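You operate a simulated robot arm through the tools that you are given. There is no shell and no other tool.

Carry out the task below with a simulated robot arm. There is one attempt and no reset: what you move stays moved.

## Task
Stir one spoon of sugar into the coffee in the banded glass cup.
Fine: use the sugar spoon, stir with the teaspoon; canister lid on again, both spoons back.

Only the result counts: the job must be done as asked and must still hold three seconds after the hand-in. Knocking over, shifting, dropping, spilling or breaking anything else fails it. A push-on lid holds only when it is set on centred and level and pressed home; a screw cap is set on level and turned clockwise until tight.

## Robot
A 7-joint arm with a two-finger parallel gripper, fixed in place. Base frame: the origin is on the floor under the middle of its stand, x ahead of it, y to its left, z up; the work surface is at about z = 0.91. Lengths are in m, angles in rad, forces in N, time in s.
With the tool pointing down near the work surface it reaches from about 0.28 to 0.68 m from the base axis. Its first joint turns from -1.152 to 1.152 rad. Payload 1.57 kg.
The TCP is the grasp point between the finger pads, 0.03 m short of the fingertips. In the tool frame z runs along the fingers and y along their closing line. Largest opening 0.11 m; finger width 0.024, thickness 0.012; the body of the gripper, 0.048 by 0.112 m, starts 0.078 m behind the TCP.
Orientation is that of the tool frame in the base frame, as [roll, pitch, yaw] about the fixed x, y, z axes, in that order (R = Rz(yaw) Ry(pitch) Rx(roll)). With the fingers straight down and closing along the base's y, the tool's x points along the base's -x, its y along +y and its z along -z.

## Interface
- The arm moves only by the tool nudge_tool. Its arguments are lists of equal length, an entry for each row: "slide": the shift along the base's x, y, z in units of 250 mm (1.0 is 250 mm), a list of three; "turn": the turn, a rotation vector about the base's x, y, z in units of 180 degrees (1.0 is 180 degrees), a list of three; "claw": the gripper command, from -1 (fully open) to 1 (shut), values between in proportion. In form: {"slide": [[x, y, z], ...], "turn": [[ax, ay, az], ...], "claw": [claw, ...]}. A call has 1 to 20 rows; each row is the pose to reach, as a shift and turn from the pose commanded when the call began. A call with a number of a shift or a turn outside -1 to 1 is refused whole. A row lasts 0.2 s, in which the tool goes at most 0.05 m and 0.15 rad; a call with a longer step from one row to the next is refused whole, and so is a gripper value outside its range. A pose out of reach is approached as far as the arm can. The call stops where the force on the tool passes 90 N (or 10 N more than at its start, if that is more) or the arm is blocked; 0.2 s more then pass. Each finger travels about 0.108 m/s and halts on what it meets, pressing with about 24 N; the grip force reading is that of the motor and also rises with nothing between the fingers. The clock runs only during rows and for 0.2 s after the last one: add rows that repeat a pose to give the fingers time. It gives the time, the measured TCP pose, the force on the tool (base axes), the opening and the grip force at its end, in the units of the frame above (readings bear some noise), with the torque about the TCP (base axes, N m) and any sound that the robot's microphone picked up.
- Cameras (640 x 400 px; columns grow to the right, rows downward): "scene" is fixed at [0.172, -0.395, 1.4056]; the picture's right is [0.74, -0.68, 0.00], its down [-0.38, -0.42, -0.82] and it looks along [0.56, 0.61, -0.57] (base axes); focal length 273 px, centre (320, 200). "wrist" rides on the gripper at [0.07, 0.016, -0.141] in the tool frame; the picture's right is [-0.23, 0.97, 0.00], its down [-0.85, -0.20, -0.48] and it looks along [-0.47, -0.11, 0.88] (tool axes); focal length 222 px, centre (320, 200). There is no depth. A picture from a camera that has moved, and an enlarged one, comes with that camera's place and axes in the base frame and with its lens.
- get_image(camera): a new picture of that camera. No time passes.
- zoom(camera, box): a new picture of the part [left, top, right, bottom] of that camera's present view, enlarged. No time passes.
- hand_in(): hands the job in; it is judged then, once.

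Places have to be worked out from the pictures, the camera data and where the tool is seen. Open the gripper and draw the arm clear of the work before you hand the job in, unless the task says otherwise.

The tools are called after ">>>" as name(argument=value, ...) on one line, values as JSON. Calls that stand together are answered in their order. nudge_tool: Moves the arm, as the interface text tells. Its arguments: {"type":"object","properties":{"slide":{"type":"array","items":{"type":"array","items":{"type":"number"}}},"turn":{"type":"array","items":{"type":"array","items":{"type":"number"}}},"claw":{"type":"array","items":{"type":"number"}}},"required":["slide","turn","claw"]} The other tools are called the same way: get_image (camera) takes a picture; zoom (camera, box) takes an enlarged picture of a part of a camera's view; hand_in () hands the job in.

At the start:

```text
time: 0.0
position: [0.3647, -0.2123, 1.265]
orientation: [-3.14, 0.0, 3.141]
ft_force: [-0.1, 0.5, 0.9]
moment: [0.01, -0.02, 0.01]
opening: 0.1098
grasp_force: 0.1
```

scene: 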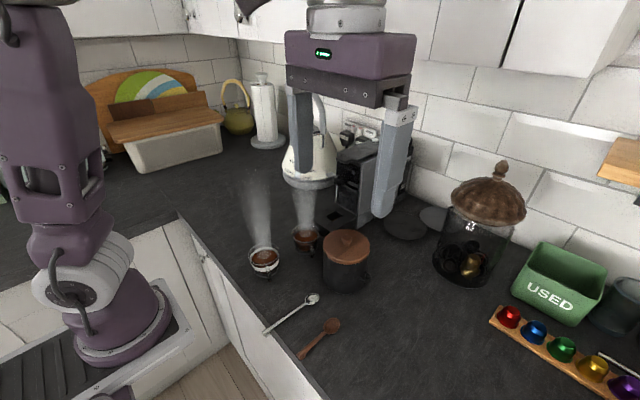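
wrist: 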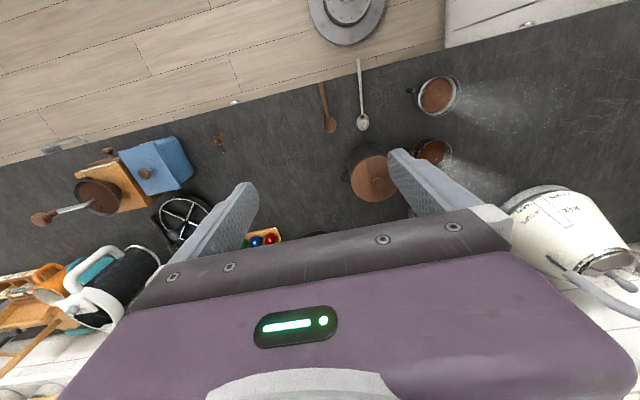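

I begin by looking closer at the cups, canister and spoons from both cameras.

>>> zoom(camera="scene", box=[220, 210, 400, 370])

>>> zoom(camera="wrist", box=[290, 40, 490, 220])

>>> zoom(camera="scene", box=[230, 210, 330, 290])

```text
2.50 times, centred on (310, 290) of scene
camera zoom: at [0.172, -0.395, 1.4056], right [0.74, -0.68, 0.0], down [-0.38, -0.42, -0.82], along [0.56, 0.61, -0.57], focal length 683 px, centre (345, -25)
```

zoom: 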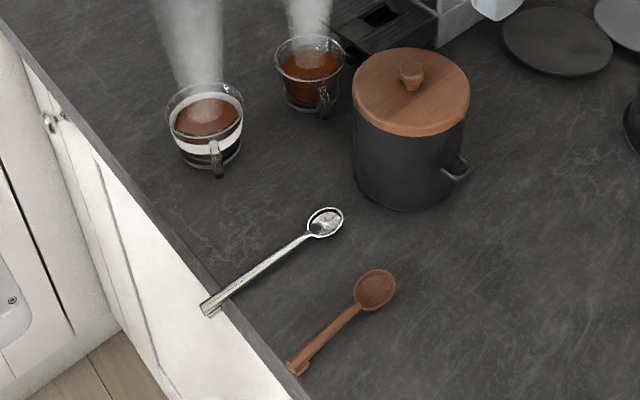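

```text
2.22 times, centred on (390, 130) of wrist
camera zoom: at [0.2948, -0.1968, 1.4066], right [0.23, 0.97, 0.0], down [0.85, -0.2, 0.48], along [0.47, -0.11, -0.88], focal length 494 px, centre (164, 356)
```

zoom: 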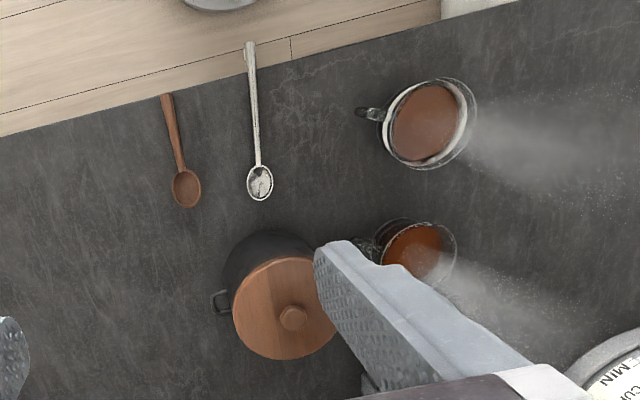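

```text
5.00 times, centred on (280, 250) of scene
camera zoom: at [0.172, -0.395, 1.4056], right [0.74, -0.68, 0.0], down [-0.38, -0.42, -0.82], along [0.56, 0.61, -0.57], focal length 1367 px, centre (520, -50)
```

zoom: 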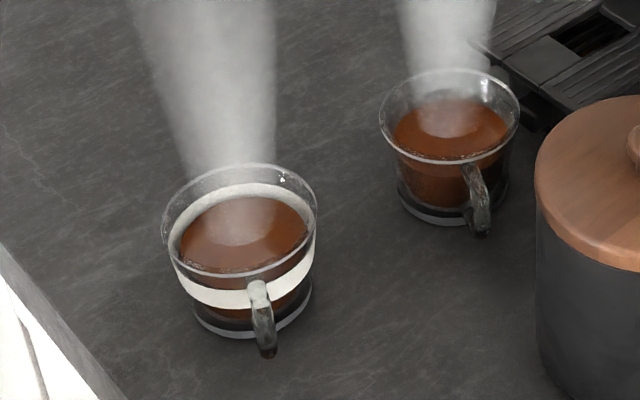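

Two spoons (wooden, metal), a wooden-lidded canister and two cups are visible; I check the rest of the scene for other canisters or spoons.

>>> zoom(camera="wrist", box=[0, 110, 300, 400])

>>> zoom(camera="scene", box=[400, 150, 640, 400])

>>> zoom(camera="scene", box=[255, 280, 355, 365])

>>> zoom(camera="scene", box=[300, 220, 390, 300])

```text
1.38 times, centred on (150, 255) of wrist
camera zoom: at [0.2948, -0.1968, 1.4066], right [0.23, 0.97, 0.0], down [0.85, -0.2, 0.48], along [0.47, -0.11, -0.88], focal length 306 px, centre (554, 124)
```

zoom: 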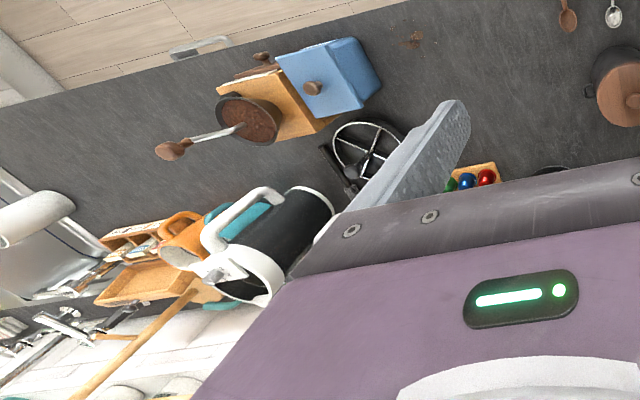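

```text
1.60 times, centred on (520, 275) of scene
camera zoom: at [0.172, -0.395, 1.4056], right [0.74, -0.68, 0.0], down [-0.38, -0.42, -0.82], along [0.56, 0.61, -0.57], focal length 437 px, centre (0, 80)
```

zoom: 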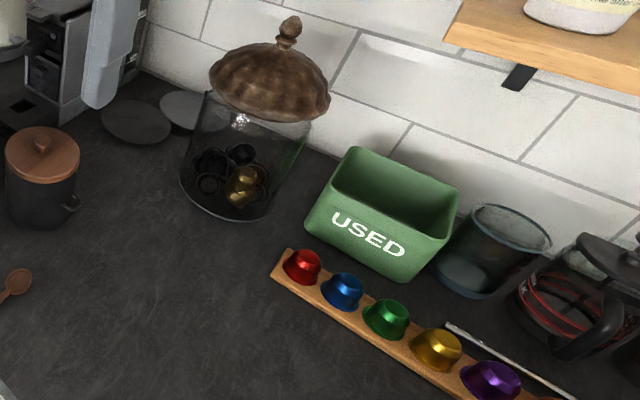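

```text
4.71 times, centred on (305, 322) of scene
camera zoom: at [0.172, -0.395, 1.4056], right [0.74, -0.68, 0.0], down [-0.38, -0.42, -0.82], along [0.56, 0.61, -0.57], focal length 1286 px, centre (391, -376)
```

zoom: 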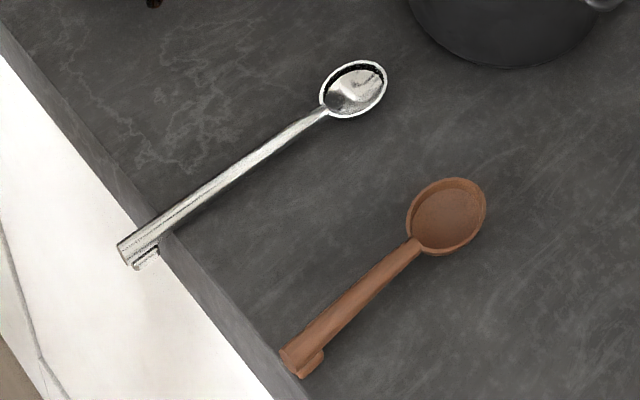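

```text
5.00 times, centred on (345, 260) of scene
camera zoom: at [0.172, -0.395, 1.4056], right [0.74, -0.68, 0.0], down [-0.38, -0.42, -0.82], along [0.56, 0.61, -0.57], focal length 1367 px, centre (195, -100)
```

zoom: 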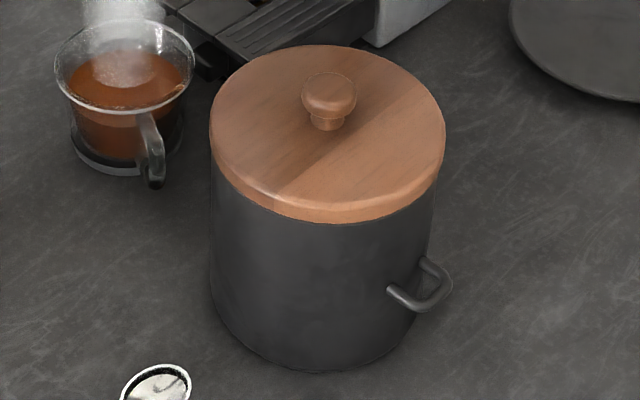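

I estimate the canister at about (0.49, -0.13), lid top at z≈1.01, and the spoons along x at y≈-0.197 (wood) and y≈-0.125 (metal). The banded cup is at about (0.375, 0.01). I move up over the canister for a closer wrist view.

>>> nudge_tool(slide=[[0.075, 0.08, -0.08], [0.15, 0.16, -0.16], [0.225, 0.24, -0.24], [0.3, 0.33, -0.32], [0.3, 0.33, -0.32]], turn=[[0, 0, 0], [0, 0, 0], [0, 0, 0], [0, 0, 0], [0, 0, 0]], claw=[-1, -1, -1, -1, -1])

>>> get_image(camera="wrist")

>>> get_image(camera="scene")

```text
time: 1.2
position: [0.4385, -0.1305, 1.183]
orientation: [-3.141, -0.002, -3.141]
ft_force: [-0.1, -0.6, 0.2]
moment: [-0.01, 0.01, -0.01]
opening: 0.1098
grasp_force: 0.0
```

```text
taken
camera wrist: at [0.3688, -0.1147, 1.3247], right [0.23, 0.97, 0.0], down [0.85, -0.2, 0.48], along [0.47, -0.11, -0.88], focal length 222 px, centre (320, 200)
```

wrist: 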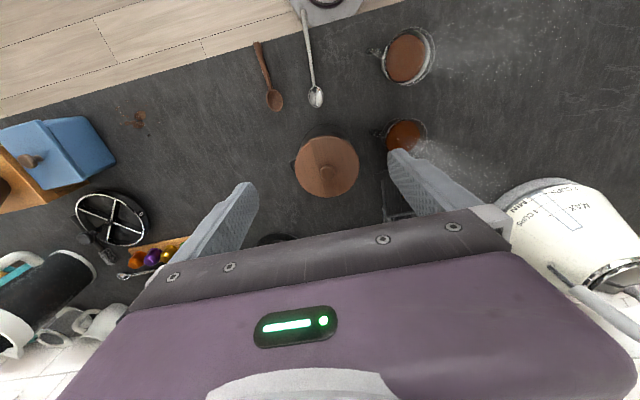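

```text
taken
```

scene: 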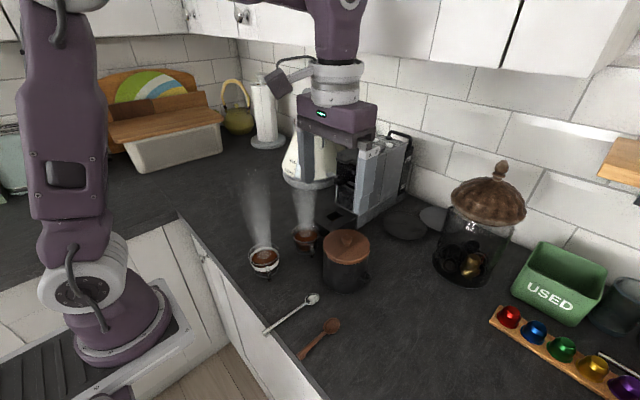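

The canister is well in view; I zoom in on the knob for a precise position.

>>> zoom(camera="wrist", box=[270, 100, 390, 220])

>>> zoom(camera="wrist", box=[230, 10, 350, 130])

>>> zoom(camera="wrist", box=[350, 10, 470, 130])

```text
3.33 times, centred on (330, 160) of wrist
camera zoom: at [0.3688, -0.1147, 1.3247], right [0.23, 0.97, 0.0], down [0.85, -0.2, 0.48], along [0.47, -0.11, -0.88], focal length 740 px, centre (287, 333)
```

zoom: 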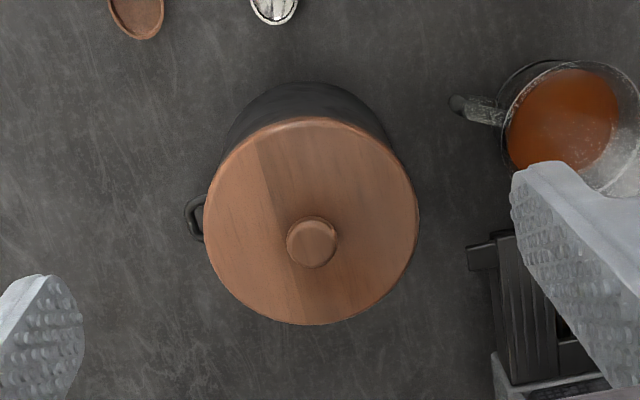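

```text
3.33 times, centred on (290, 70) of wrist
camera zoom: at [0.3688, -0.1147, 1.3247], right [0.23, 0.97, 0.0], down [0.85, -0.2, 0.48], along [0.47, -0.11, -0.88], focal length 740 px, centre (420, 633)
```

zoom: 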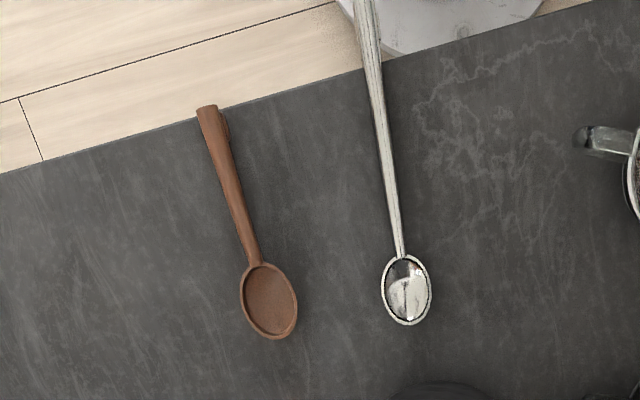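

```text
3.33 times, centred on (410, 70) of wrist
camera zoom: at [0.3688, -0.1147, 1.3247], right [0.23, 0.97, 0.0], down [0.85, -0.2, 0.48], along [0.47, -0.11, -0.88], focal length 740 px, centre (20, 633)
```

zoom: 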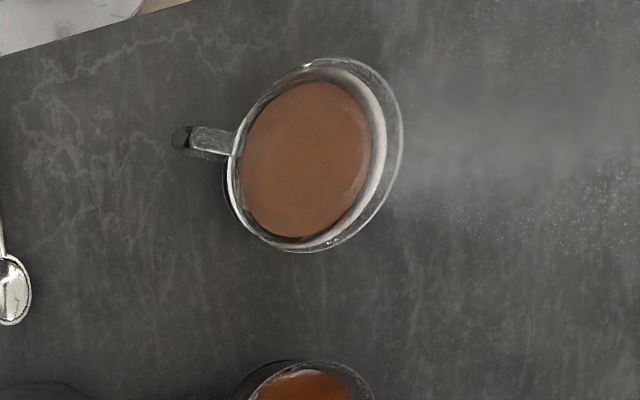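

Knob is at about (0.489, -0.131). I move over it with the fingers partly closed and descend until the fingertips are just above the lid top.

>>> nudge_tool(slide=[[0.1, 0, 0], [0.202, -0.004, 0], [0.202, -0.004, -0.17], [0.202, -0.004, -0.34], [0.202, -0.004, -0.5], [0.202, -0.004, -0.5]], turn=[[0, 0, 0], [0, 0, 0], [0, 0, 0], [0, 0, 0], [0, 0, 0], [0, 0, 0]], claw=[-0.1, 0.1, 0.1, 0.1, 0.1, 0.1])

>>> zoom(camera="scene", box=[290, 180, 410, 300])

>>> get_image(camera="wrist")

```text
time: 2.6
position: [0.4902, -0.1319, 1.0593]
orientation: [-3.141, 0.002, -3.141]
ft_force: [0.6, 0.8, 0.8]
moment: [0.02, 0.05, -0.03]
opening: 0.0494
grasp_force: 0.1
```

```text
3.33 times, centred on (350, 240) of scene
camera zoom: at [0.172, -0.395, 1.4056], right [0.74, -0.68, 0.0], down [-0.38, -0.42, -0.82], along [0.56, 0.61, -0.57], focal length 911 px, centre (220, 67)
```

zoom: 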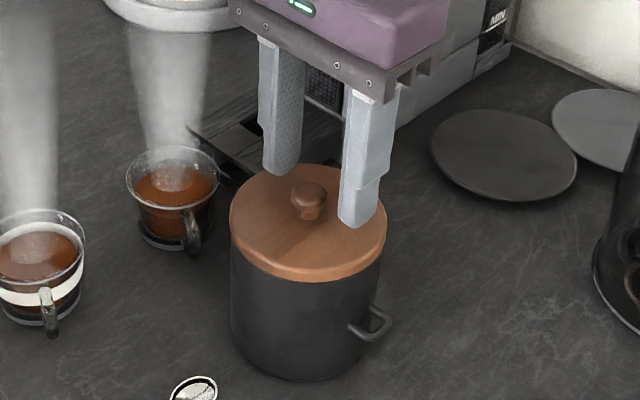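

```text
taken
camera wrist: at [0.4208, -0.1156, 1.201], right [0.23, 0.97, 0.0], down [0.85, -0.2, 0.48], along [0.47, -0.11, -0.88], focal length 222 px, centre (320, 200)
```

wrist: 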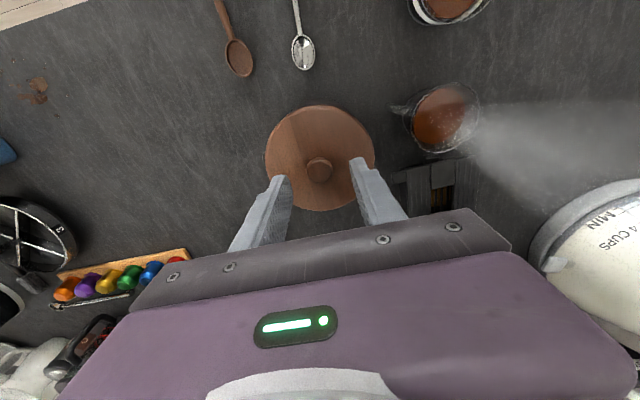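

The knob is centred between the fingers (x≈0.487). I lower a bit more with small steps and watch the force.

>>> nudge_tool(slide=[[-0.01, 0, -0.025], [-0.01, 0, -0.05], [-0.01, 0, -0.05]], turn=[[0, 0, 0], [0, 0, 0], [0, 0, 0]], claw=[0.1, 0.1, 0.1])

>>> zoom(camera="scene", box=[310, 200, 390, 280])

>>> zoom(camera="wrist", box=[240, 90, 400, 220])

```text
time: 3.4
position: [0.4876, -0.1314, 1.0483]
orientation: [3.141, -0.001, -3.141]
ft_force: [-0.6, 0.3, 0.0]
moment: [0.0, -0.04, -0.06]
opening: 0.0495
grasp_force: 0.0
```

```text
5.00 times, centred on (350, 240) of scene
camera zoom: at [0.172, -0.395, 1.4056], right [0.74, -0.68, 0.0], down [-0.38, -0.42, -0.82], along [0.56, 0.61, -0.57], focal length 1367 px, centre (170, 0)
```

zoom: 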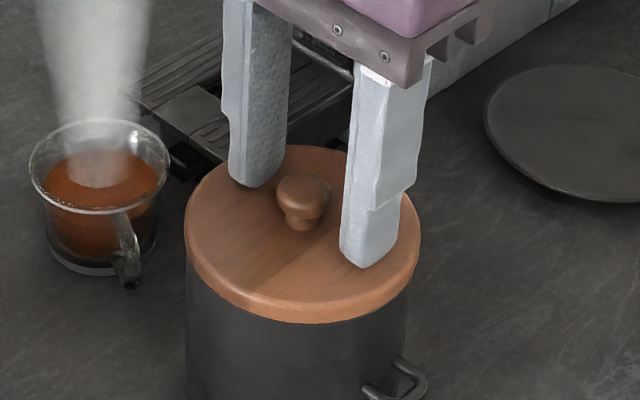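

```text
3.08 times, centred on (320, 155) of wrist
camera zoom: at [0.4187, -0.1152, 1.1888], right [0.23, 0.97, 0.0], down [0.86, -0.2, 0.48], along [0.47, -0.11, -0.88], focal length 684 px, centre (320, 338)
```

zoom: 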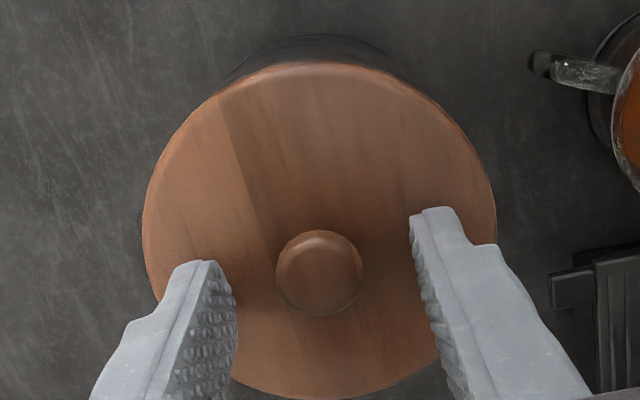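

Fingers straddle the knob nicely. I lower 3 mm more and close on the knob.

>>> nudge_tool(slide=[[0, 0, -0.012], [0, 0, -0.012], [0, 0, -0.012], [0, 0, -0.012], [0, 0, -0.012]], turn=[[0, 0, 0], [0, 0, 0], [0, 0, 0], [0, 0, 0], [0, 0, 0]], claw=[0.1, 0.4, 0.8, 1, 1])

>>> zoom(camera="scene", box=[310, 200, 390, 280])

```text
time: 4.6
position: [0.4874, -0.1313, 1.0479]
orientation: [-3.14, 0.007, -3.14]
ft_force: [-0.5, 15.4, 66.0]
moment: [0.68, 0.15, 0.02]
opening: 0.0188
grasp_force: 24.1
```

```text
5.00 times, centred on (350, 240) of scene
camera zoom: at [0.171, -0.3942, 1.406], right [0.74, -0.68, 0.0], down [-0.38, -0.42, -0.82], along [0.56, 0.61, -0.57], focal length 1367 px, centre (170, 0)
```

zoom: 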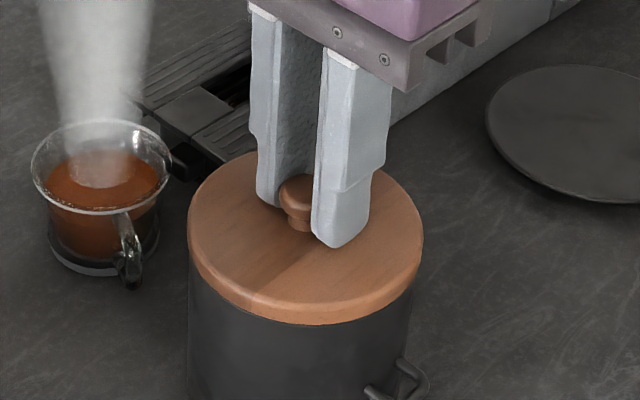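

The grip holds the knob (opening 19 mm), with the tips pressing on the lid top (z≈1.018). I ease the vertical and side force first and check the readings.

>>> nudge_tool(slide=[[0, 0.002, 0.01], [0, 0.004, 0.012], [0, 0.004, 0.012]], turn=[[0, 0, 0], [0, 0, 0], [0, 0, 0]], claw=[1, 1, 1])

```text
time: 5.4
position: [0.4874, -0.1308, 1.048]
orientation: [-3.14, -0.001, 3.141]
ft_force: [13.8, 0.2, 18.3]
moment: [0.06, -0.84, 0.02]
opening: 0.0181
grasp_force: 23.8
```

Side force is gone; now I pull the lid up gradually.

>>> nudge_tool(slide=[[0, 0, 0.012], [0, 0, 0.024], [0, 0, 0.04], [0, 0, 0.06], [0, 0, 0.06]], turn=[[0, 0, 0], [0, 0, 0], [0, 0, 0], [0, 0, 0], [0, 0, 0]], claw=[1, 1, 1, 1, 1])

>>> zoom(camera="scene", box=[290, 180, 410, 300])

```text
time: 6.6
position: [0.4878, -0.1308, 1.0631]
orientation: [-3.141, -0.002, 3.141]
ft_force: [0.2, -0.4, -0.6]
moment: [0.01, -0.02, 0.03]
opening: 0.0181
grasp_force: 24.1
heard: snap
```

```text
3.33 times, centred on (350, 240) of scene
camera zoom: at [0.172, -0.395, 1.4056], right [0.74, -0.68, 0.0], down [-0.38, -0.42, -0.82], along [0.56, 0.61, -0.57], focal length 911 px, centre (220, 67)
```

zoom: 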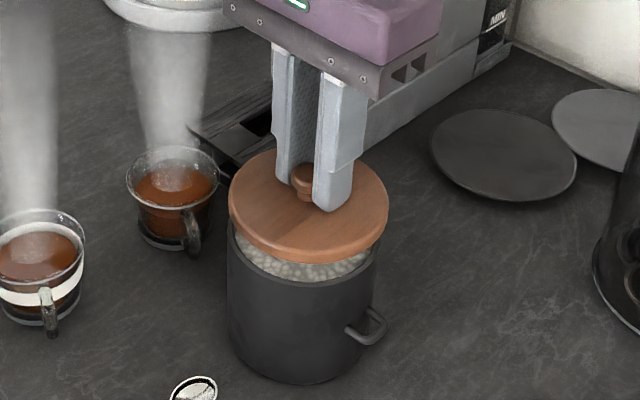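

The lid popped off and sugar is visible near the top. I raise it and look at the lid's thickness and the sugar level.

>>> nudge_tool(slide=[[0, 0, 0.15], [0, 0, 0.3], [-0.1, -0.15, 0.3], [-0.1, -0.34, 0.3], [-0.1, -0.52, 0.3], [-0.1, -0.68, 0.3], [-0.1, -0.68, 0.3]], turn=[[0, 0, 0], [0, 0, 0], [0, 0, 0], [0, 0, 0], [0, 0, 0], [0, 0, 0], [0, 0, 0]], claw=[1, 1, 1, 1, 1, 1, 1])

>>> get_image(camera="scene")

>>> zoom(camera="scene", box=[280, 180, 440, 340])

>>> get_image(camera="wrist")

```text
time: 8.2
position: [0.4614, -0.301, 1.1383]
orientation: [-3.139, 0.001, -3.141]
ft_force: [-0.1, -1.2, -0.4]
moment: [0.0, 0.01, 0.01]
opening: 0.0179
grasp_force: 24.1
```

```text
taken
```

scene: 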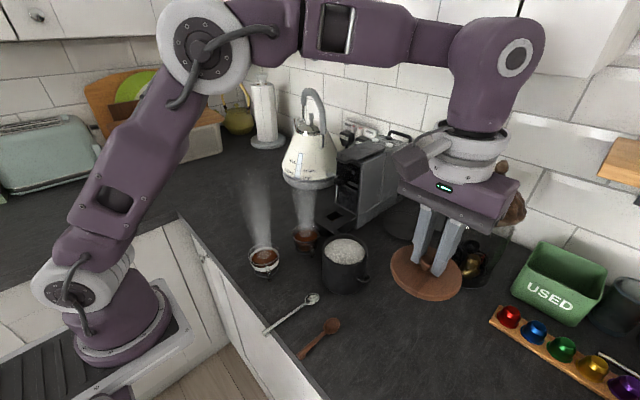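

```text
2.50 times, centred on (360, 260) of scene
camera zoom: at [0.172, -0.395, 1.4056], right [0.74, -0.68, 0.0], down [-0.38, -0.42, -0.82], along [0.56, 0.61, -0.57], focal length 683 px, centre (220, 50)
```

zoom: 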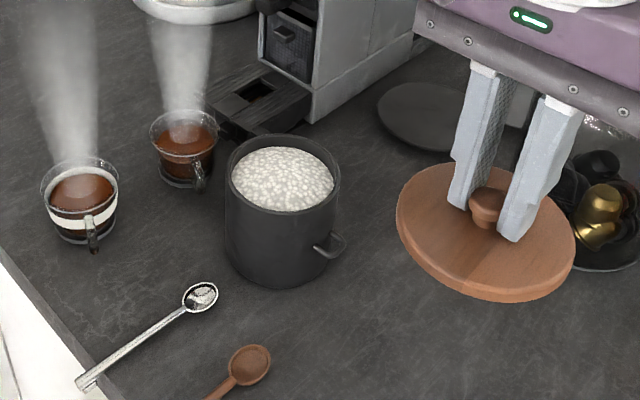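

```text
taken
camera wrist: at [0.3919, -0.2848, 1.2786], right [0.23, 0.97, 0.0], down [0.86, -0.2, 0.48], along [0.47, -0.11, -0.88], focal length 222 px, centre (320, 200)
```

wrist: 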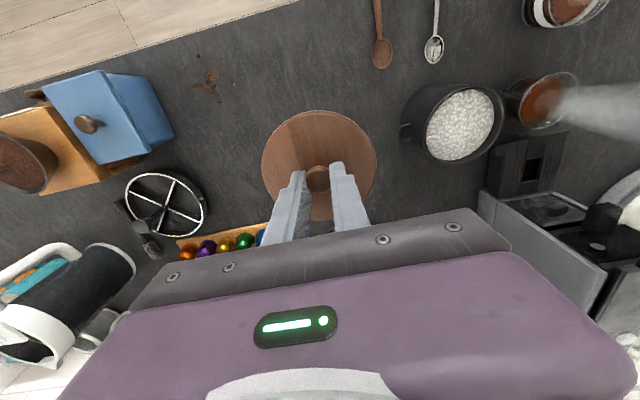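

Sugar level is just below the rim (about z≈0.985, rim ≈1.0). The spot below the lid is clear counter, so I lower the lid toward it.

>>> nudge_tool(slide=[[0, 0, -0.18], [0, 0, -0.36], [0, 0, -0.52], [0, 0, -0.6], [0, 0, -0.64], [0, 0, -0.64]], turn=[[0, 0, 0], [0, 0, 0], [0, 0, 0], [0, 0, 0], [0, 0, 0], [0, 0, 0]], claw=[1, 1, 1, 1, 1, 1])

>>> zoom(camera="scene", box=[380, 240, 480, 320])

```text
time: 9.6
position: [0.4624, -0.3011, 0.9785]
orientation: [3.141, 0.0, -3.141]
ft_force: [-1.5, -0.2, -0.4]
moment: [0.0, -0.01, -0.02]
opening: 0.0181
grasp_force: 24.0
```

```text
5.00 times, centred on (430, 280) of scene
camera zoom: at [0.172, -0.395, 1.4056], right [0.74, -0.68, 0.0], down [-0.38, -0.42, -0.82], along [0.56, 0.61, -0.57], focal length 1367 px, centre (-230, -200)
```

zoom: 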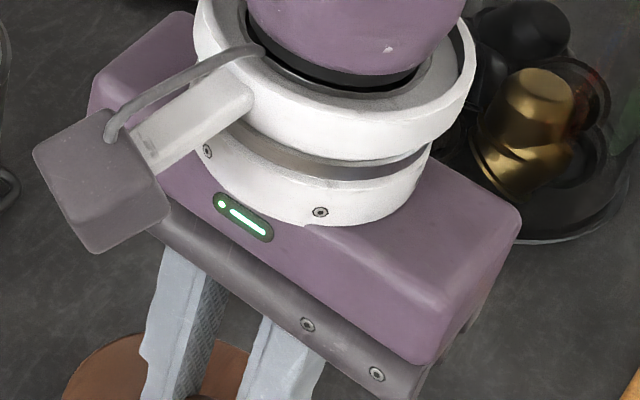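

No contact yet at z=0.9785. I continue lowering in fine steps.

>>> nudge_tool(slide=[[0, 0, -0.008], [0, 0, -0.016], [0, 0, -0.024], [0, 0, -0.032], [0, 0, -0.032]], turn=[[0, 0, 0], [0, 0, 0], [0, 0, 0], [0, 0, 0], [0, 0, 0]], claw=[1, 1, 1, 1, 1])

>>> zoom(camera="scene", box=[360, 260, 480, 360])

```text
time: 10.8
position: [0.4625, -0.3011, 0.9705]
orientation: [3.141, 0.001, 3.141]
ft_force: [0.0, 0.0, -0.8]
moment: [-0.02, 0.0, 0.01]
opening: 0.0182
grasp_force: 24.1
```

```text
4.00 times, centred on (420, 310) of scene
camera zoom: at [0.172, -0.395, 1.4056], right [0.74, -0.68, 0.0], down [-0.38, -0.42, -0.82], along [0.56, 0.61, -0.57], focal length 1094 px, centre (-80, -240)
```

zoom: 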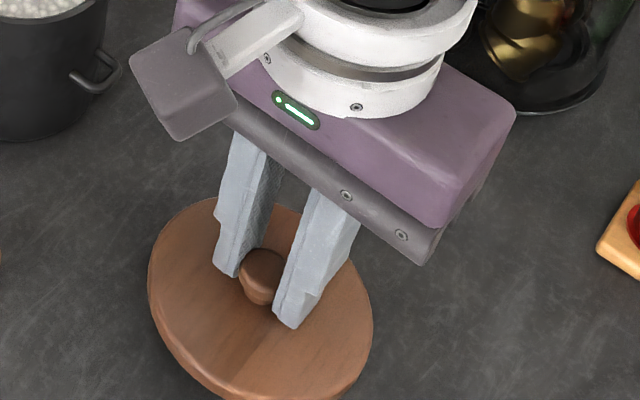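

Still free of contact; continue down in 2 mm steps.

>>> nudge_tool(slide=[[0, 0, -0.008], [0, 0, -0.016], [0, 0, -0.024], [0, 0, -0.024]], turn=[[0, 0, 0], [0, 0, 0], [0, 0, 0], [0, 0, 0]], claw=[1, 1, 1, 1])

```text
time: 11.8
position: [0.4639, -0.3006, 0.9642]
orientation: [3.141, 0.0, 3.141]
ft_force: [0.6, -0.2, -0.2]
moment: [-0.03, -0.03, 0.0]
opening: 0.018
grasp_force: 23.7
```

Still no contact at z=0.964; lowering further in small steps.

>>> nudge_tool(slide=[[0, 0, -0.008], [0, 0, -0.016], [0, 0, -0.016]], turn=[[0, 0, 0], [0, 0, 0], [0, 0, 0]], claw=[1, 1, 1])

```text
time: 12.6
position: [0.461, -0.3019, 0.9602]
orientation: [-3.141, 0.001, 3.141]
ft_force: [0.1, 0.2, -0.8]
moment: [-0.03, -0.04, 0.01]
opening: 0.0179
grasp_force: 24.3
```

>>> nudge_tool(slide=[[0, 0, -0.006], [0, 0, -0.012], [0, 0, -0.012]], turn=[[0, 0, 0], [0, 0, 0], [0, 0, 0]], claw=[1, 1, 1])

>>> zoom(camera="scene", box=[360, 260, 480, 360])

```text
time: 13.4
position: [0.4629, -0.3021, 0.9569]
orientation: [-3.141, 0.001, -3.141]
ft_force: [0.3, -0.1, -0.4]
moment: [0.0, 0.0, -0.01]
opening: 0.018
grasp_force: 24.0
```

```text
4.00 times, centred on (420, 310) of scene
camera zoom: at [0.172, -0.395, 1.4056], right [0.74, -0.68, 0.0], down [-0.38, -0.42, -0.82], along [0.56, 0.61, -0.57], focal length 1094 px, centre (-80, -240)
```

zoom: 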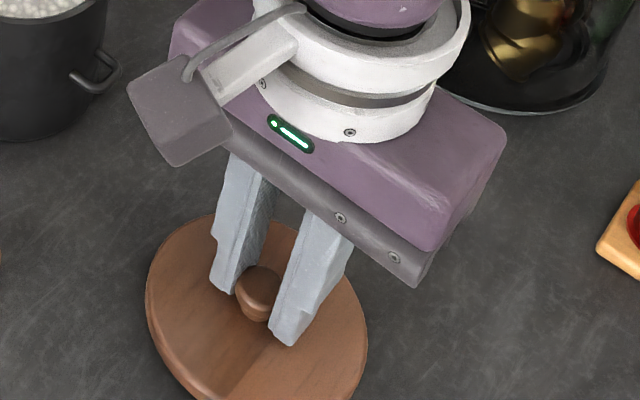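

No contact yet at z=0.957 (lid top about 0.927), so the lid is thinner than guessed; I keep going in 1.5 mm steps.

>>> nudge_tool(slide=[[0, 0, -0.006], [0, 0, -0.012], [0, 0, -0.012]], turn=[[0, 0, 0], [0, 0, 0], [0, 0, 0]], claw=[1, 1, 1])

```text
time: 14.2
position: [0.462, -0.3014, 0.9543]
orientation: [-3.142, 0.001, 3.141]
ft_force: [0.1, 0.3, -0.3]
moment: [0.04, -0.01, -0.03]
opening: 0.0183
grasp_force: 23.6
```

Still hanging free at 0.954; another 3 mm in small steps.

>>> nudge_tool(slide=[[0, 0, -0.006], [0, 0, -0.012], [0, 0, -0.012]], turn=[[0, 0, 0], [0, 0, 0], [0, 0, 0]], claw=[1, 1, 1])

>>> zoom(camera="scene", box=[380, 300, 460, 370])

```text
time: 15.0
position: [0.462, -0.3011, 0.9504]
orientation: [-3.141, -0.001, 3.142]
ft_force: [0.9, 0.2, 2.4]
moment: [0.0, 0.13, -0.03]
opening: 0.0181
grasp_force: 24.3
```

```text
5.71 times, centred on (420, 335) of scene
camera zoom: at [0.172, -0.3949, 1.4056], right [0.74, -0.68, 0.0], down [-0.38, -0.42, -0.82], along [0.56, 0.61, -0.57], focal length 1562 px, centre (-251, -571)
```

zoom: 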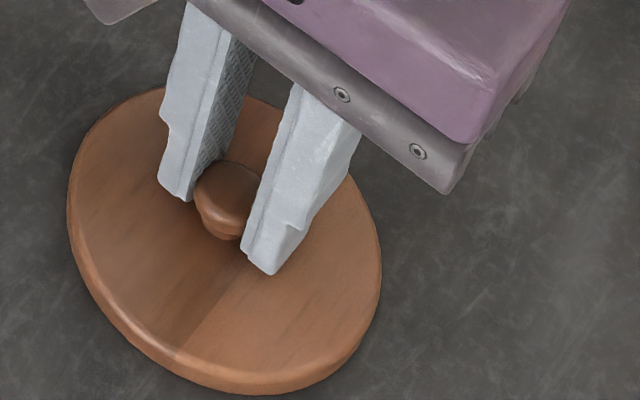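

Contact with the counter (2.4 N) at TCP z≈0.9505. I release the knob and rise.

>>> nudge_tool(slide=[[0, 0, -0.001], [0, 0, -0.001], [0, 0, -0.001], [0, 0, -0.001], [0, 0, 0.08], [0, 0, 0.2], [0, 0, 0.4], [0, 0, 0.4]], turn=[[0, 0, 0], [0, 0, 0], [0, 0, 0], [0, 0, 0], [0, 0, 0], [0, 0, 0], [0, 0, 0], [0, 0, 0]], claw=[0.6, 0.2, 0.1, 0.1, 0.1, 0.1, 0.1, 0.1])

>>> get_image(camera="scene")

>>> get_image(camera="wrist")

```text
time: 16.8
position: [0.4646, -0.2983, 1.0523]
orientation: [3.141, 0.0, -3.141]
ft_force: [0.4, 0.5, -0.1]
moment: [0.01, 0.01, 0.0]
opening: 0.0491
grasp_force: 0.0
```

```text
taken
```

scene: 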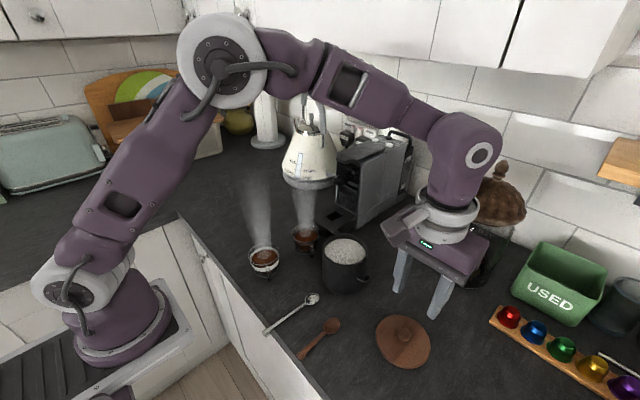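

```text
taken
camera wrist: at [0.3939, -0.2829, 1.193], right [0.23, 0.97, 0.0], down [0.86, -0.2, 0.48], along [0.47, -0.11, -0.88], focal length 222 px, centre (320, 200)
```

wrist: 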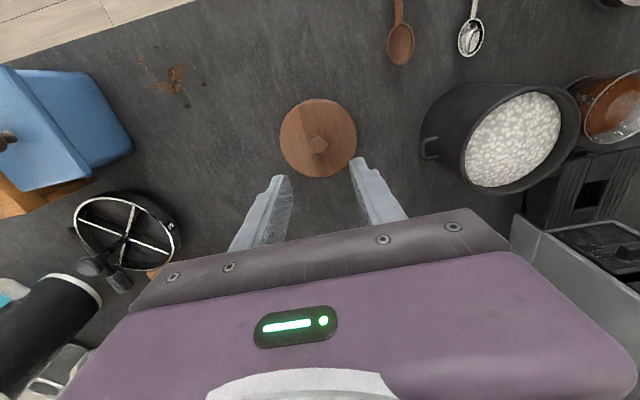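

The lid lies flat on the counter. I now move over the spoons for a close view of the handle geometry.

>>> nudge_tool(slide=[[-0.05, 0.04, 0.15], [-0.2, 0.16, 0.2], [-0.35, 0.28, 0.2], [-0.5, 0.4, 0.16], [-0.57, 0.48, 0.12], [-0.57, 0.48, 0.12]], turn=[[0, 0, 0], [0, 0, 0], [0, 0, 0], [0, 0, 0], [0, 0, 0], [0, 0, 0]], claw=[0.1, 0.1, 0.1, 0.1, 0.1, 0.1])

>>> get_image(camera="wrist")

>>> zoom(camera="scene", box=[250, 280, 350, 370])

```text
time: 18.2
position: [0.3196, -0.1807, 1.0809]
orientation: [-3.141, 0.0, 3.142]
ft_force: [-0.6, -0.3, -0.1]
moment: [0.02, 0.01, 0.0]
opening: 0.0495
grasp_force: 0.1
```

```text
taken
camera wrist: at [0.2506, -0.1646, 1.2221], right [0.23, 0.97, 0.0], down [0.85, -0.2, 0.48], along [0.47, -0.11, -0.88], focal length 222 px, centre (320, 200)
```

wrist: 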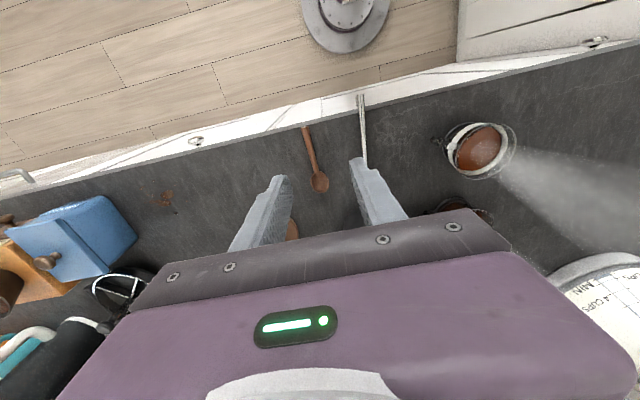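

```text
4.44 times, centred on (300, 325) of scene
camera zoom: at [0.172, -0.3949, 1.4056], right [0.74, -0.68, 0.0], down [-0.38, -0.42, -0.82], along [0.56, 0.61, -0.57], focal length 1215 px, centre (409, -356)
```

zoom: 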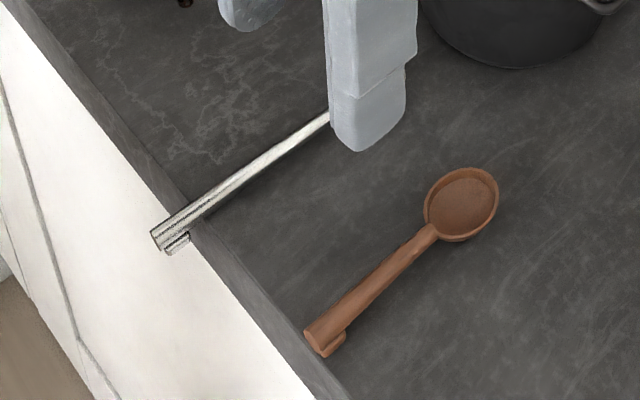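

>>> zoom(camera="wrist", box=[270, 80, 400, 210])

>>> zoom(camera="scene", box=[285, 310, 355, 370])

>>> zoom(camera="wrist", box=[290, 115, 340, 200])

```text
3.08 times, centred on (335, 145) of wrist
camera zoom: at [0.2506, -0.1646, 1.2221], right [0.23, 0.97, 0.0], down [0.85, -0.2, 0.48], along [0.47, -0.11, -0.88], focal length 684 px, centre (274, 369)
```

zoom: 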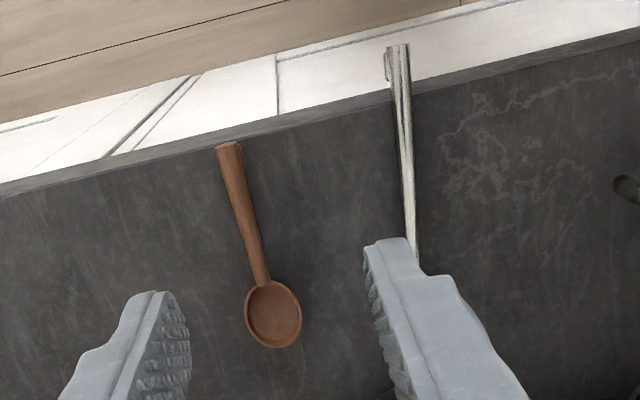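

```text
6.67 times, centred on (320, 340) of scene
camera zoom: at [0.172, -0.3949, 1.4056], right [0.74, -0.68, 0.0], down [-0.38, -0.42, -0.82], along [0.56, 0.61, -0.57], focal length 1822 px, centre (320, -733)
```

zoom: 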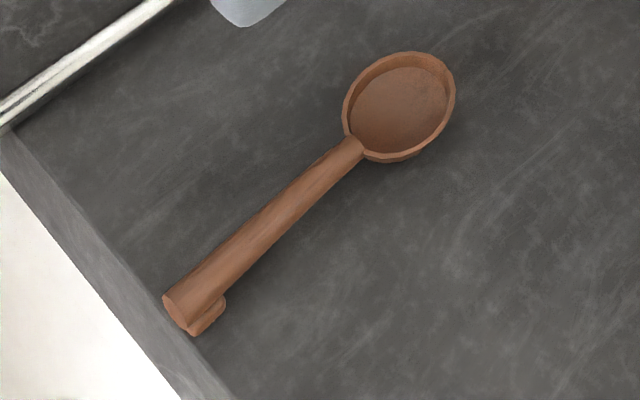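

```text
4.71 times, centred on (315, 158) of wrist
camera zoom: at [0.2506, -0.1646, 1.2221], right [0.23, 0.97, 0.0], down [0.85, -0.2, 0.48], along [0.47, -0.11, -0.88], focal length 1045 px, centre (344, 400)
```

zoom: 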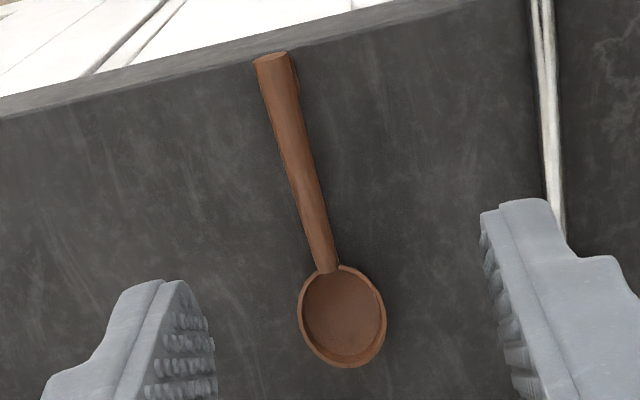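

The sugar spoon lies along x with y≈-0.196; bowl centre x≈0.382, handle end x≈0.302 at the counter edge. I tilt the fingers forward by 30° (so the spoon will point nose-down when the tool is vertical) while hovering over the handle.

>>> nudge_tool(slide=[[-0.016, -0.016, -0.08], [-0.032, -0.033, -0.12], [-0.05, -0.05, -0.16], [-0.065, -0.066, -0.2], [-0.065, -0.066, -0.2], [-0.065, -0.066, -0.2]], turn=[[0, -0.042, 0], [0, -0.084, 0], [0, -0.126, 0], [0, -0.1667, 0], [0, -0.1667, 0], [0, -0.1667, 0]], claw=[0.1, 0.1, 0.1, 0.3, 0.3, 0.3])

>>> get_image(camera="scene")

>>> get_image(camera="wrist")

```text
time: 19.6
position: [0.3036, -0.197, 1.0307]
orientation: [3.142, 0.524, 3.141]
ft_force: [0.2, -0.5, -0.4]
moment: [-0.02, -0.03, 0.0]
opening: 0.0383
grasp_force: 0.1
```

```text
taken
```

scene: 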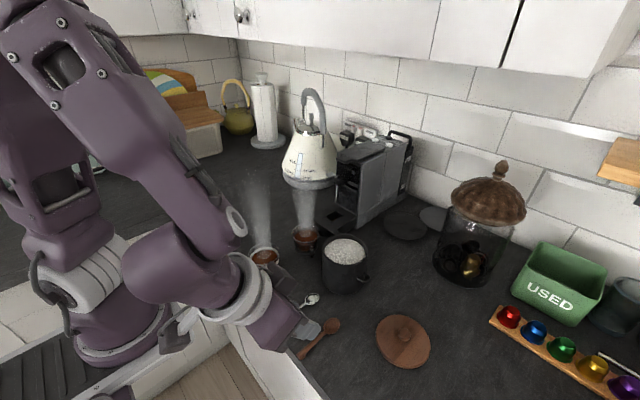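

```text
taken
camera wrist: at [0.173, -0.1805, 1.1182], right [0.2, 0.97, 0.11], down [0.5, -0.2, 0.84], along [0.84, -0.11, -0.53], focal length 222 px, centre (320, 200)
```

wrist: 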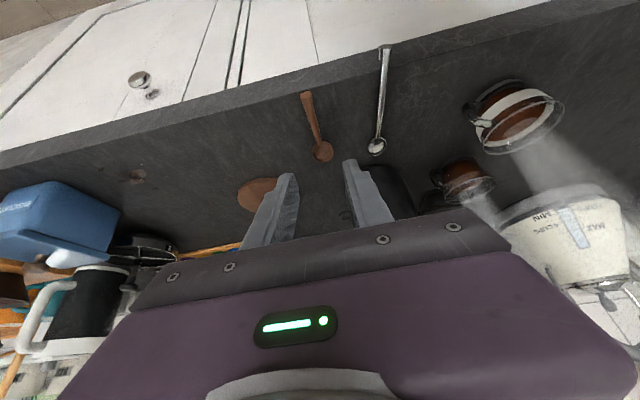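

The tilted pose is reachable. The wrist camera now sees the spoons more from the side; zoom in to judge handle height.

>>> zoom(camera="wrist", box=[280, 70, 360, 180])

>>> zoom(camera="wrist", box=[340, 30, 420, 170])

>>> zoom(camera="scene", box=[270, 300, 350, 370])

```text
3.64 times, centred on (320, 125) of wrist
camera zoom: at [0.173, -0.1805, 1.1182], right [0.2, 0.97, 0.11], down [0.5, -0.2, 0.84], along [0.84, -0.11, -0.53], focal length 808 px, centre (320, 473)
```

zoom: 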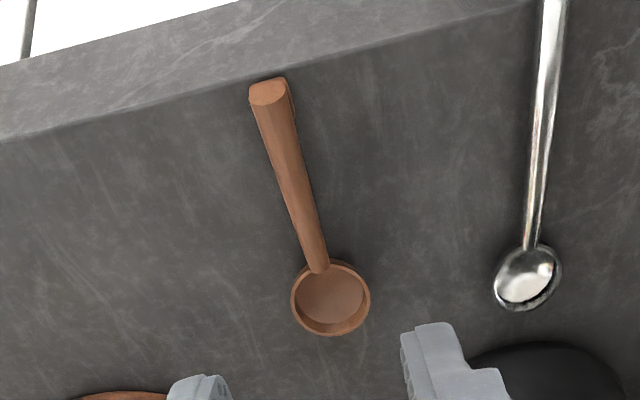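

```text
2.86 times, centred on (380, 100) of wrist
camera zoom: at [0.173, -0.1805, 1.1182], right [0.2, 0.97, 0.11], down [0.5, -0.2, 0.84], along [0.84, -0.11, -0.53], focal length 635 px, centre (149, 486)
```

zoom: 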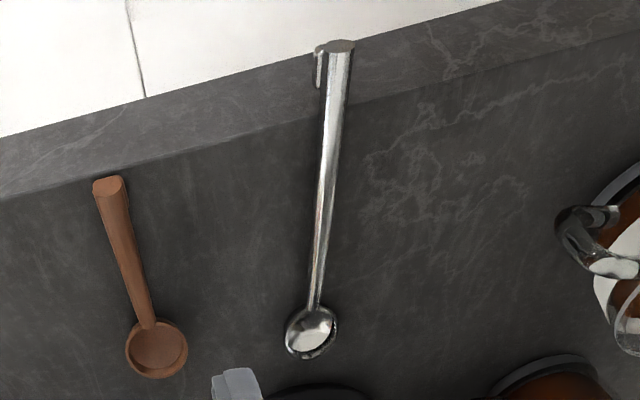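

```text
5.71 times, centred on (310, 335) of scene
camera zoom: at [0.172, -0.395, 1.4056], right [0.74, -0.68, 0.0], down [-0.38, -0.42, -0.82], along [0.56, 0.61, -0.57], focal length 1562 px, centre (377, -571)
```

zoom: 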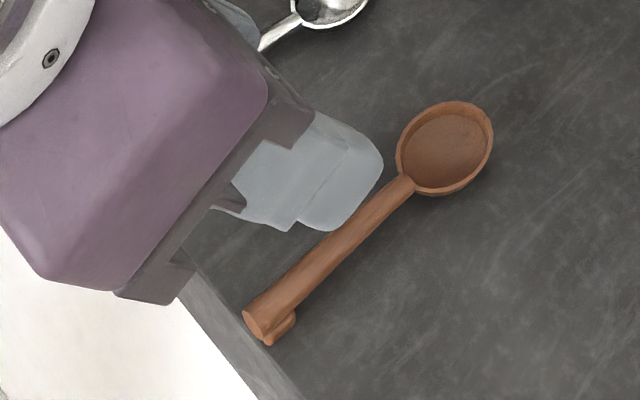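

Handle axis sits low (z≈0.917). Before grasping, I test whether the arm can reach a steep nose-down pouring pose over the cup (tool tilted ~50° past vertical), with an empty gripper at a safe height.

>>> nudge_tool(slide=[[0, 0, 0.2], [0, 0, 0.4], [0.019, 0.069, 0.4], [0.037, 0.139, 0.4], [0.056, 0.208, 0.4], [0.075, 0.278, 0.4], [0.093, 0.347, 0.4], [0.112, 0.417, 0.4], [0.131, 0.486, 0.4], [0.149, 0.555, 0.4], [0.168, 0.625, 0.4], [0.187, 0.694, 0.4], [0.205, 0.764, 0.4], [0.224, 0.833, 0.4], [0.224, 0.833, 0.4], [0.224, 0.833, 0.4]], turn=[[0, 0, 0], [0, 0, 0], [0, 0.037, 0], [0, 0.074, 0], [0, 0.111, 0], [0, 0.148, 0], [0, 0.185, 0], [0, 0.222, 0], [0, 0.259, 0], [0, 0.296, 0], [0, 0.333, 0], [0, 0.37, 0], [0, 0.407, 0], [0, 0.444, 0], [0, 0.444, 0], [0, 0.444, 0]], claw=[0.3, 0.3, 0.3, 0.3, 0.3, 0.3, 0.3, 0.3, 0.3, 0.3, 0.3, 0.3, 0.3, 0.3, 0.3, 0.3])

>>> get_image(camera="scene")

>>> get_image(camera="wrist")

```text
time: 23.0
position: [0.3587, 0.0102, 1.1317]
orientation: [-3.141, -0.871, -3.141]
ft_force: [-0.4, 0.3, 0.0]
moment: [0.02, -0.01, -0.03]
opening: 0.0386
grasp_force: 0.0
```

```text
taken
```

scene: 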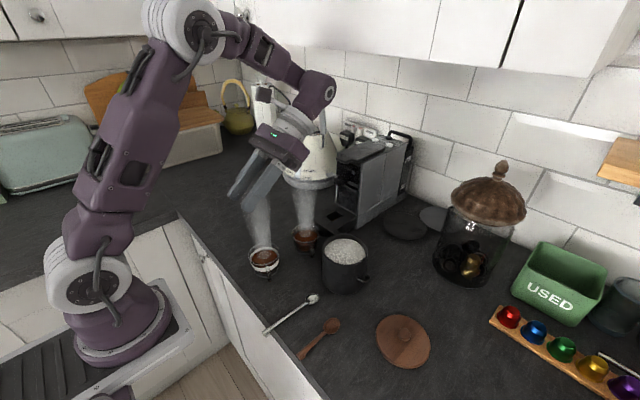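

```text
taken
camera wrist: at [0.422, 0.0267, 1.2758], right [0.15, 0.97, -0.17], down [0.92, -0.2, -0.35], along [-0.37, -0.11, -0.92], focal length 222 px, centre (320, 200)
```

wrist: 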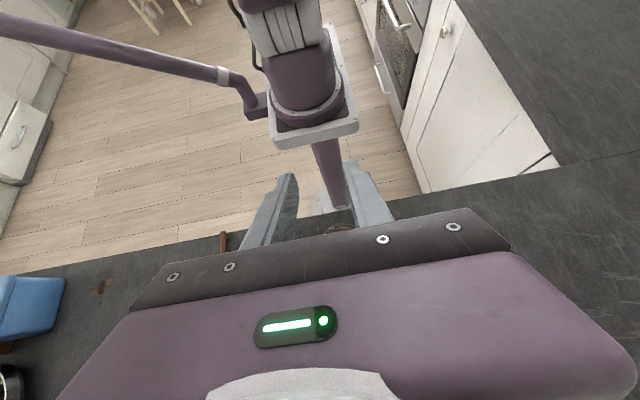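

The steep tilt is reachable. I return to the sugar spoon with a milder 20° forward tilt for a better hold on the low handle, hovering at z≈1.0.

>>> nudge_tool(slide=[[-0.018, -0.069, 0], [-0.036, -0.139, 0], [-0.054, -0.208, 0], [-0.072, -0.277, 0], [-0.09, -0.347, 0], [-0.108, -0.416, 0], [-0.126, -0.485, 0], [-0.144, -0.555, 0], [-0.162, -0.624, -0.13], [-0.18, -0.693, -0.26], [-0.198, -0.763, -0.39], [-0.216, -0.832, -0.522], [-0.216, -0.832, -0.522], [-0.216, -0.832, -0.522]], turn=[[0, -0.0324, 0], [0, -0.0647, 0], [0, -0.0971, 0], [0, -0.1295, 0], [0, -0.1619, 0], [0, -0.1942, 0], [0, -0.2266, 0], [0, -0.259, 0], [0, -0.2913, 0], [0, -0.3237, 0], [0, -0.3561, 0], [0, -0.3884, 0], [0, -0.3884, 0], [0, -0.3884, 0]], claw=[0.3, 0.3, 0.3, 0.3, 0.3, 0.3, 0.3, 0.3, 0.3, 0.3, 0.3, 0.3, 0.3, 0.3])

>>> get_image(camera="wrist")

>>> zoom(camera="scene", box=[260, 290, 360, 370])

```text
time: 26.0
position: [0.3057, -0.1976, 1.0008]
orientation: [-3.141, 0.348, -3.141]
ft_force: [-0.4, -0.6, 0.1]
moment: [0.0, 0.03, -0.01]
opening: 0.0385
grasp_force: 0.1
```

```text
taken
camera wrist: at [0.1918, -0.1815, 1.1097], right [0.21, 0.97, 0.08], down [0.64, -0.2, 0.74], along [0.74, -0.11, -0.67], focal length 222 px, centre (320, 200)
```

wrist: 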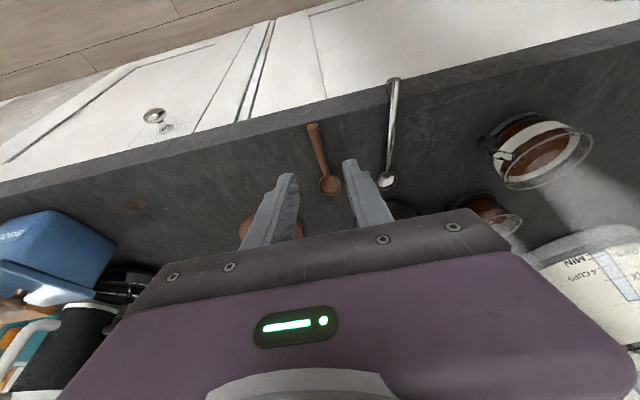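

```text
5.00 times, centred on (310, 330) of scene
camera zoom: at [0.172, -0.395, 1.4056], right [0.74, -0.68, 0.0], down [-0.38, -0.42, -0.82], along [0.56, 0.61, -0.57], focal length 1367 px, centre (370, -450)
```

zoom: 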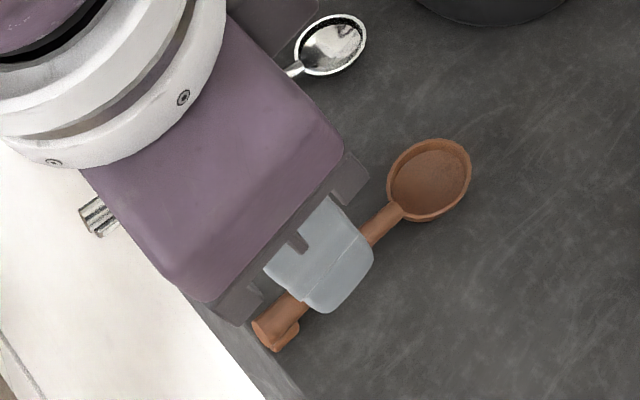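

The gripper is above the sugar-spoon handle. I descend to just above the counter and check alignment.

>>> nudge_tool(slide=[[0, 0, -0.08], [0, 0, -0.16], [0, 0, -0.2], [0, 0, -0.208], [0, 0, -0.208]], turn=[[0, 0, 0], [0, 0, 0], [0, 0, 0], [0, 0, 0], [0, 0, 0]], claw=[0.3, 0.3, 0.3, 0.3, 0.3])

>>> zoom(camera="wrist", box=[260, 110, 380, 220])

>>> zoom(camera="scene", box=[270, 300, 350, 370])

```text
time: 27.2
position: [0.3055, -0.1983, 0.9477]
orientation: [-3.141, 0.348, 3.141]
ft_force: [-0.1, 0.9, 0.2]
moment: [-0.05, 0.0, 0.03]
opening: 0.0384
grasp_force: 0.0
```

```text
3.64 times, centred on (320, 165) of wrist
camera zoom: at [0.1915, -0.1816, 1.0565], right [0.21, 0.97, 0.08], down [0.64, -0.2, 0.74], along [0.74, -0.11, -0.67], focal length 808 px, centre (320, 327)
```

zoom: 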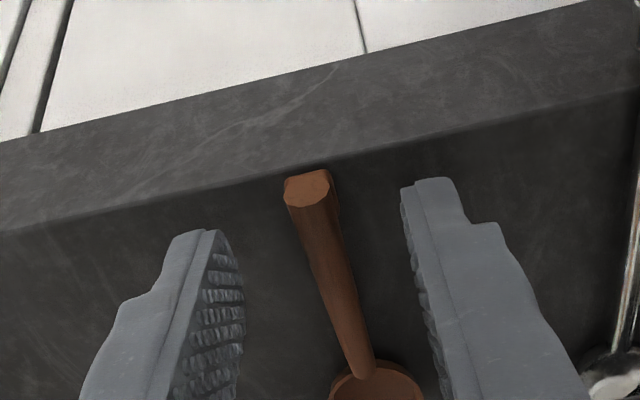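

```text
5.71 times, centred on (310, 335) of scene
camera zoom: at [0.172, -0.395, 1.4056], right [0.74, -0.68, 0.0], down [-0.38, -0.42, -0.82], along [0.56, 0.61, -0.57], focal length 1562 px, centre (377, -571)
```

zoom: 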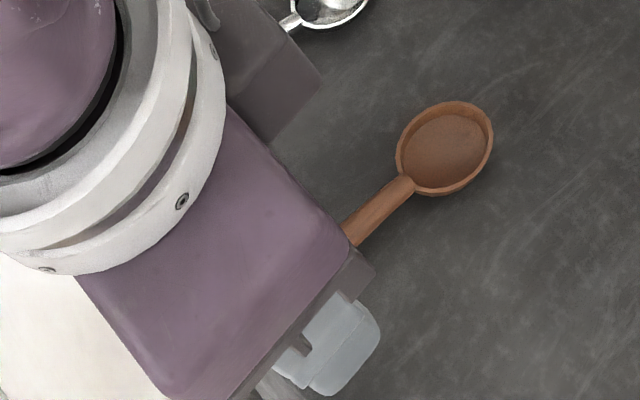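

The handle is between the fingers, about 1 mm toward +y of centre. I correct y slightly, lower 3.5 mm, and read the force before closing.

>>> nudge_tool(slide=[[0, 0.005, -0.008], [0, 0.005, -0.014], [0, 0.005, -0.014]], turn=[[0, 0, 0], [0, 0, 0], [0, 0, 0]], claw=[0.3, 0.3, 0.3])

```text
time: 28.0
position: [0.3046, -0.1952, 0.9458]
orientation: [-3.141, 0.35, -3.141]
ft_force: [-0.1, -1.4, 0.1]
moment: [-0.02, 0.01, 0.01]
opening: 0.0384
grasp_force: 0.0
```

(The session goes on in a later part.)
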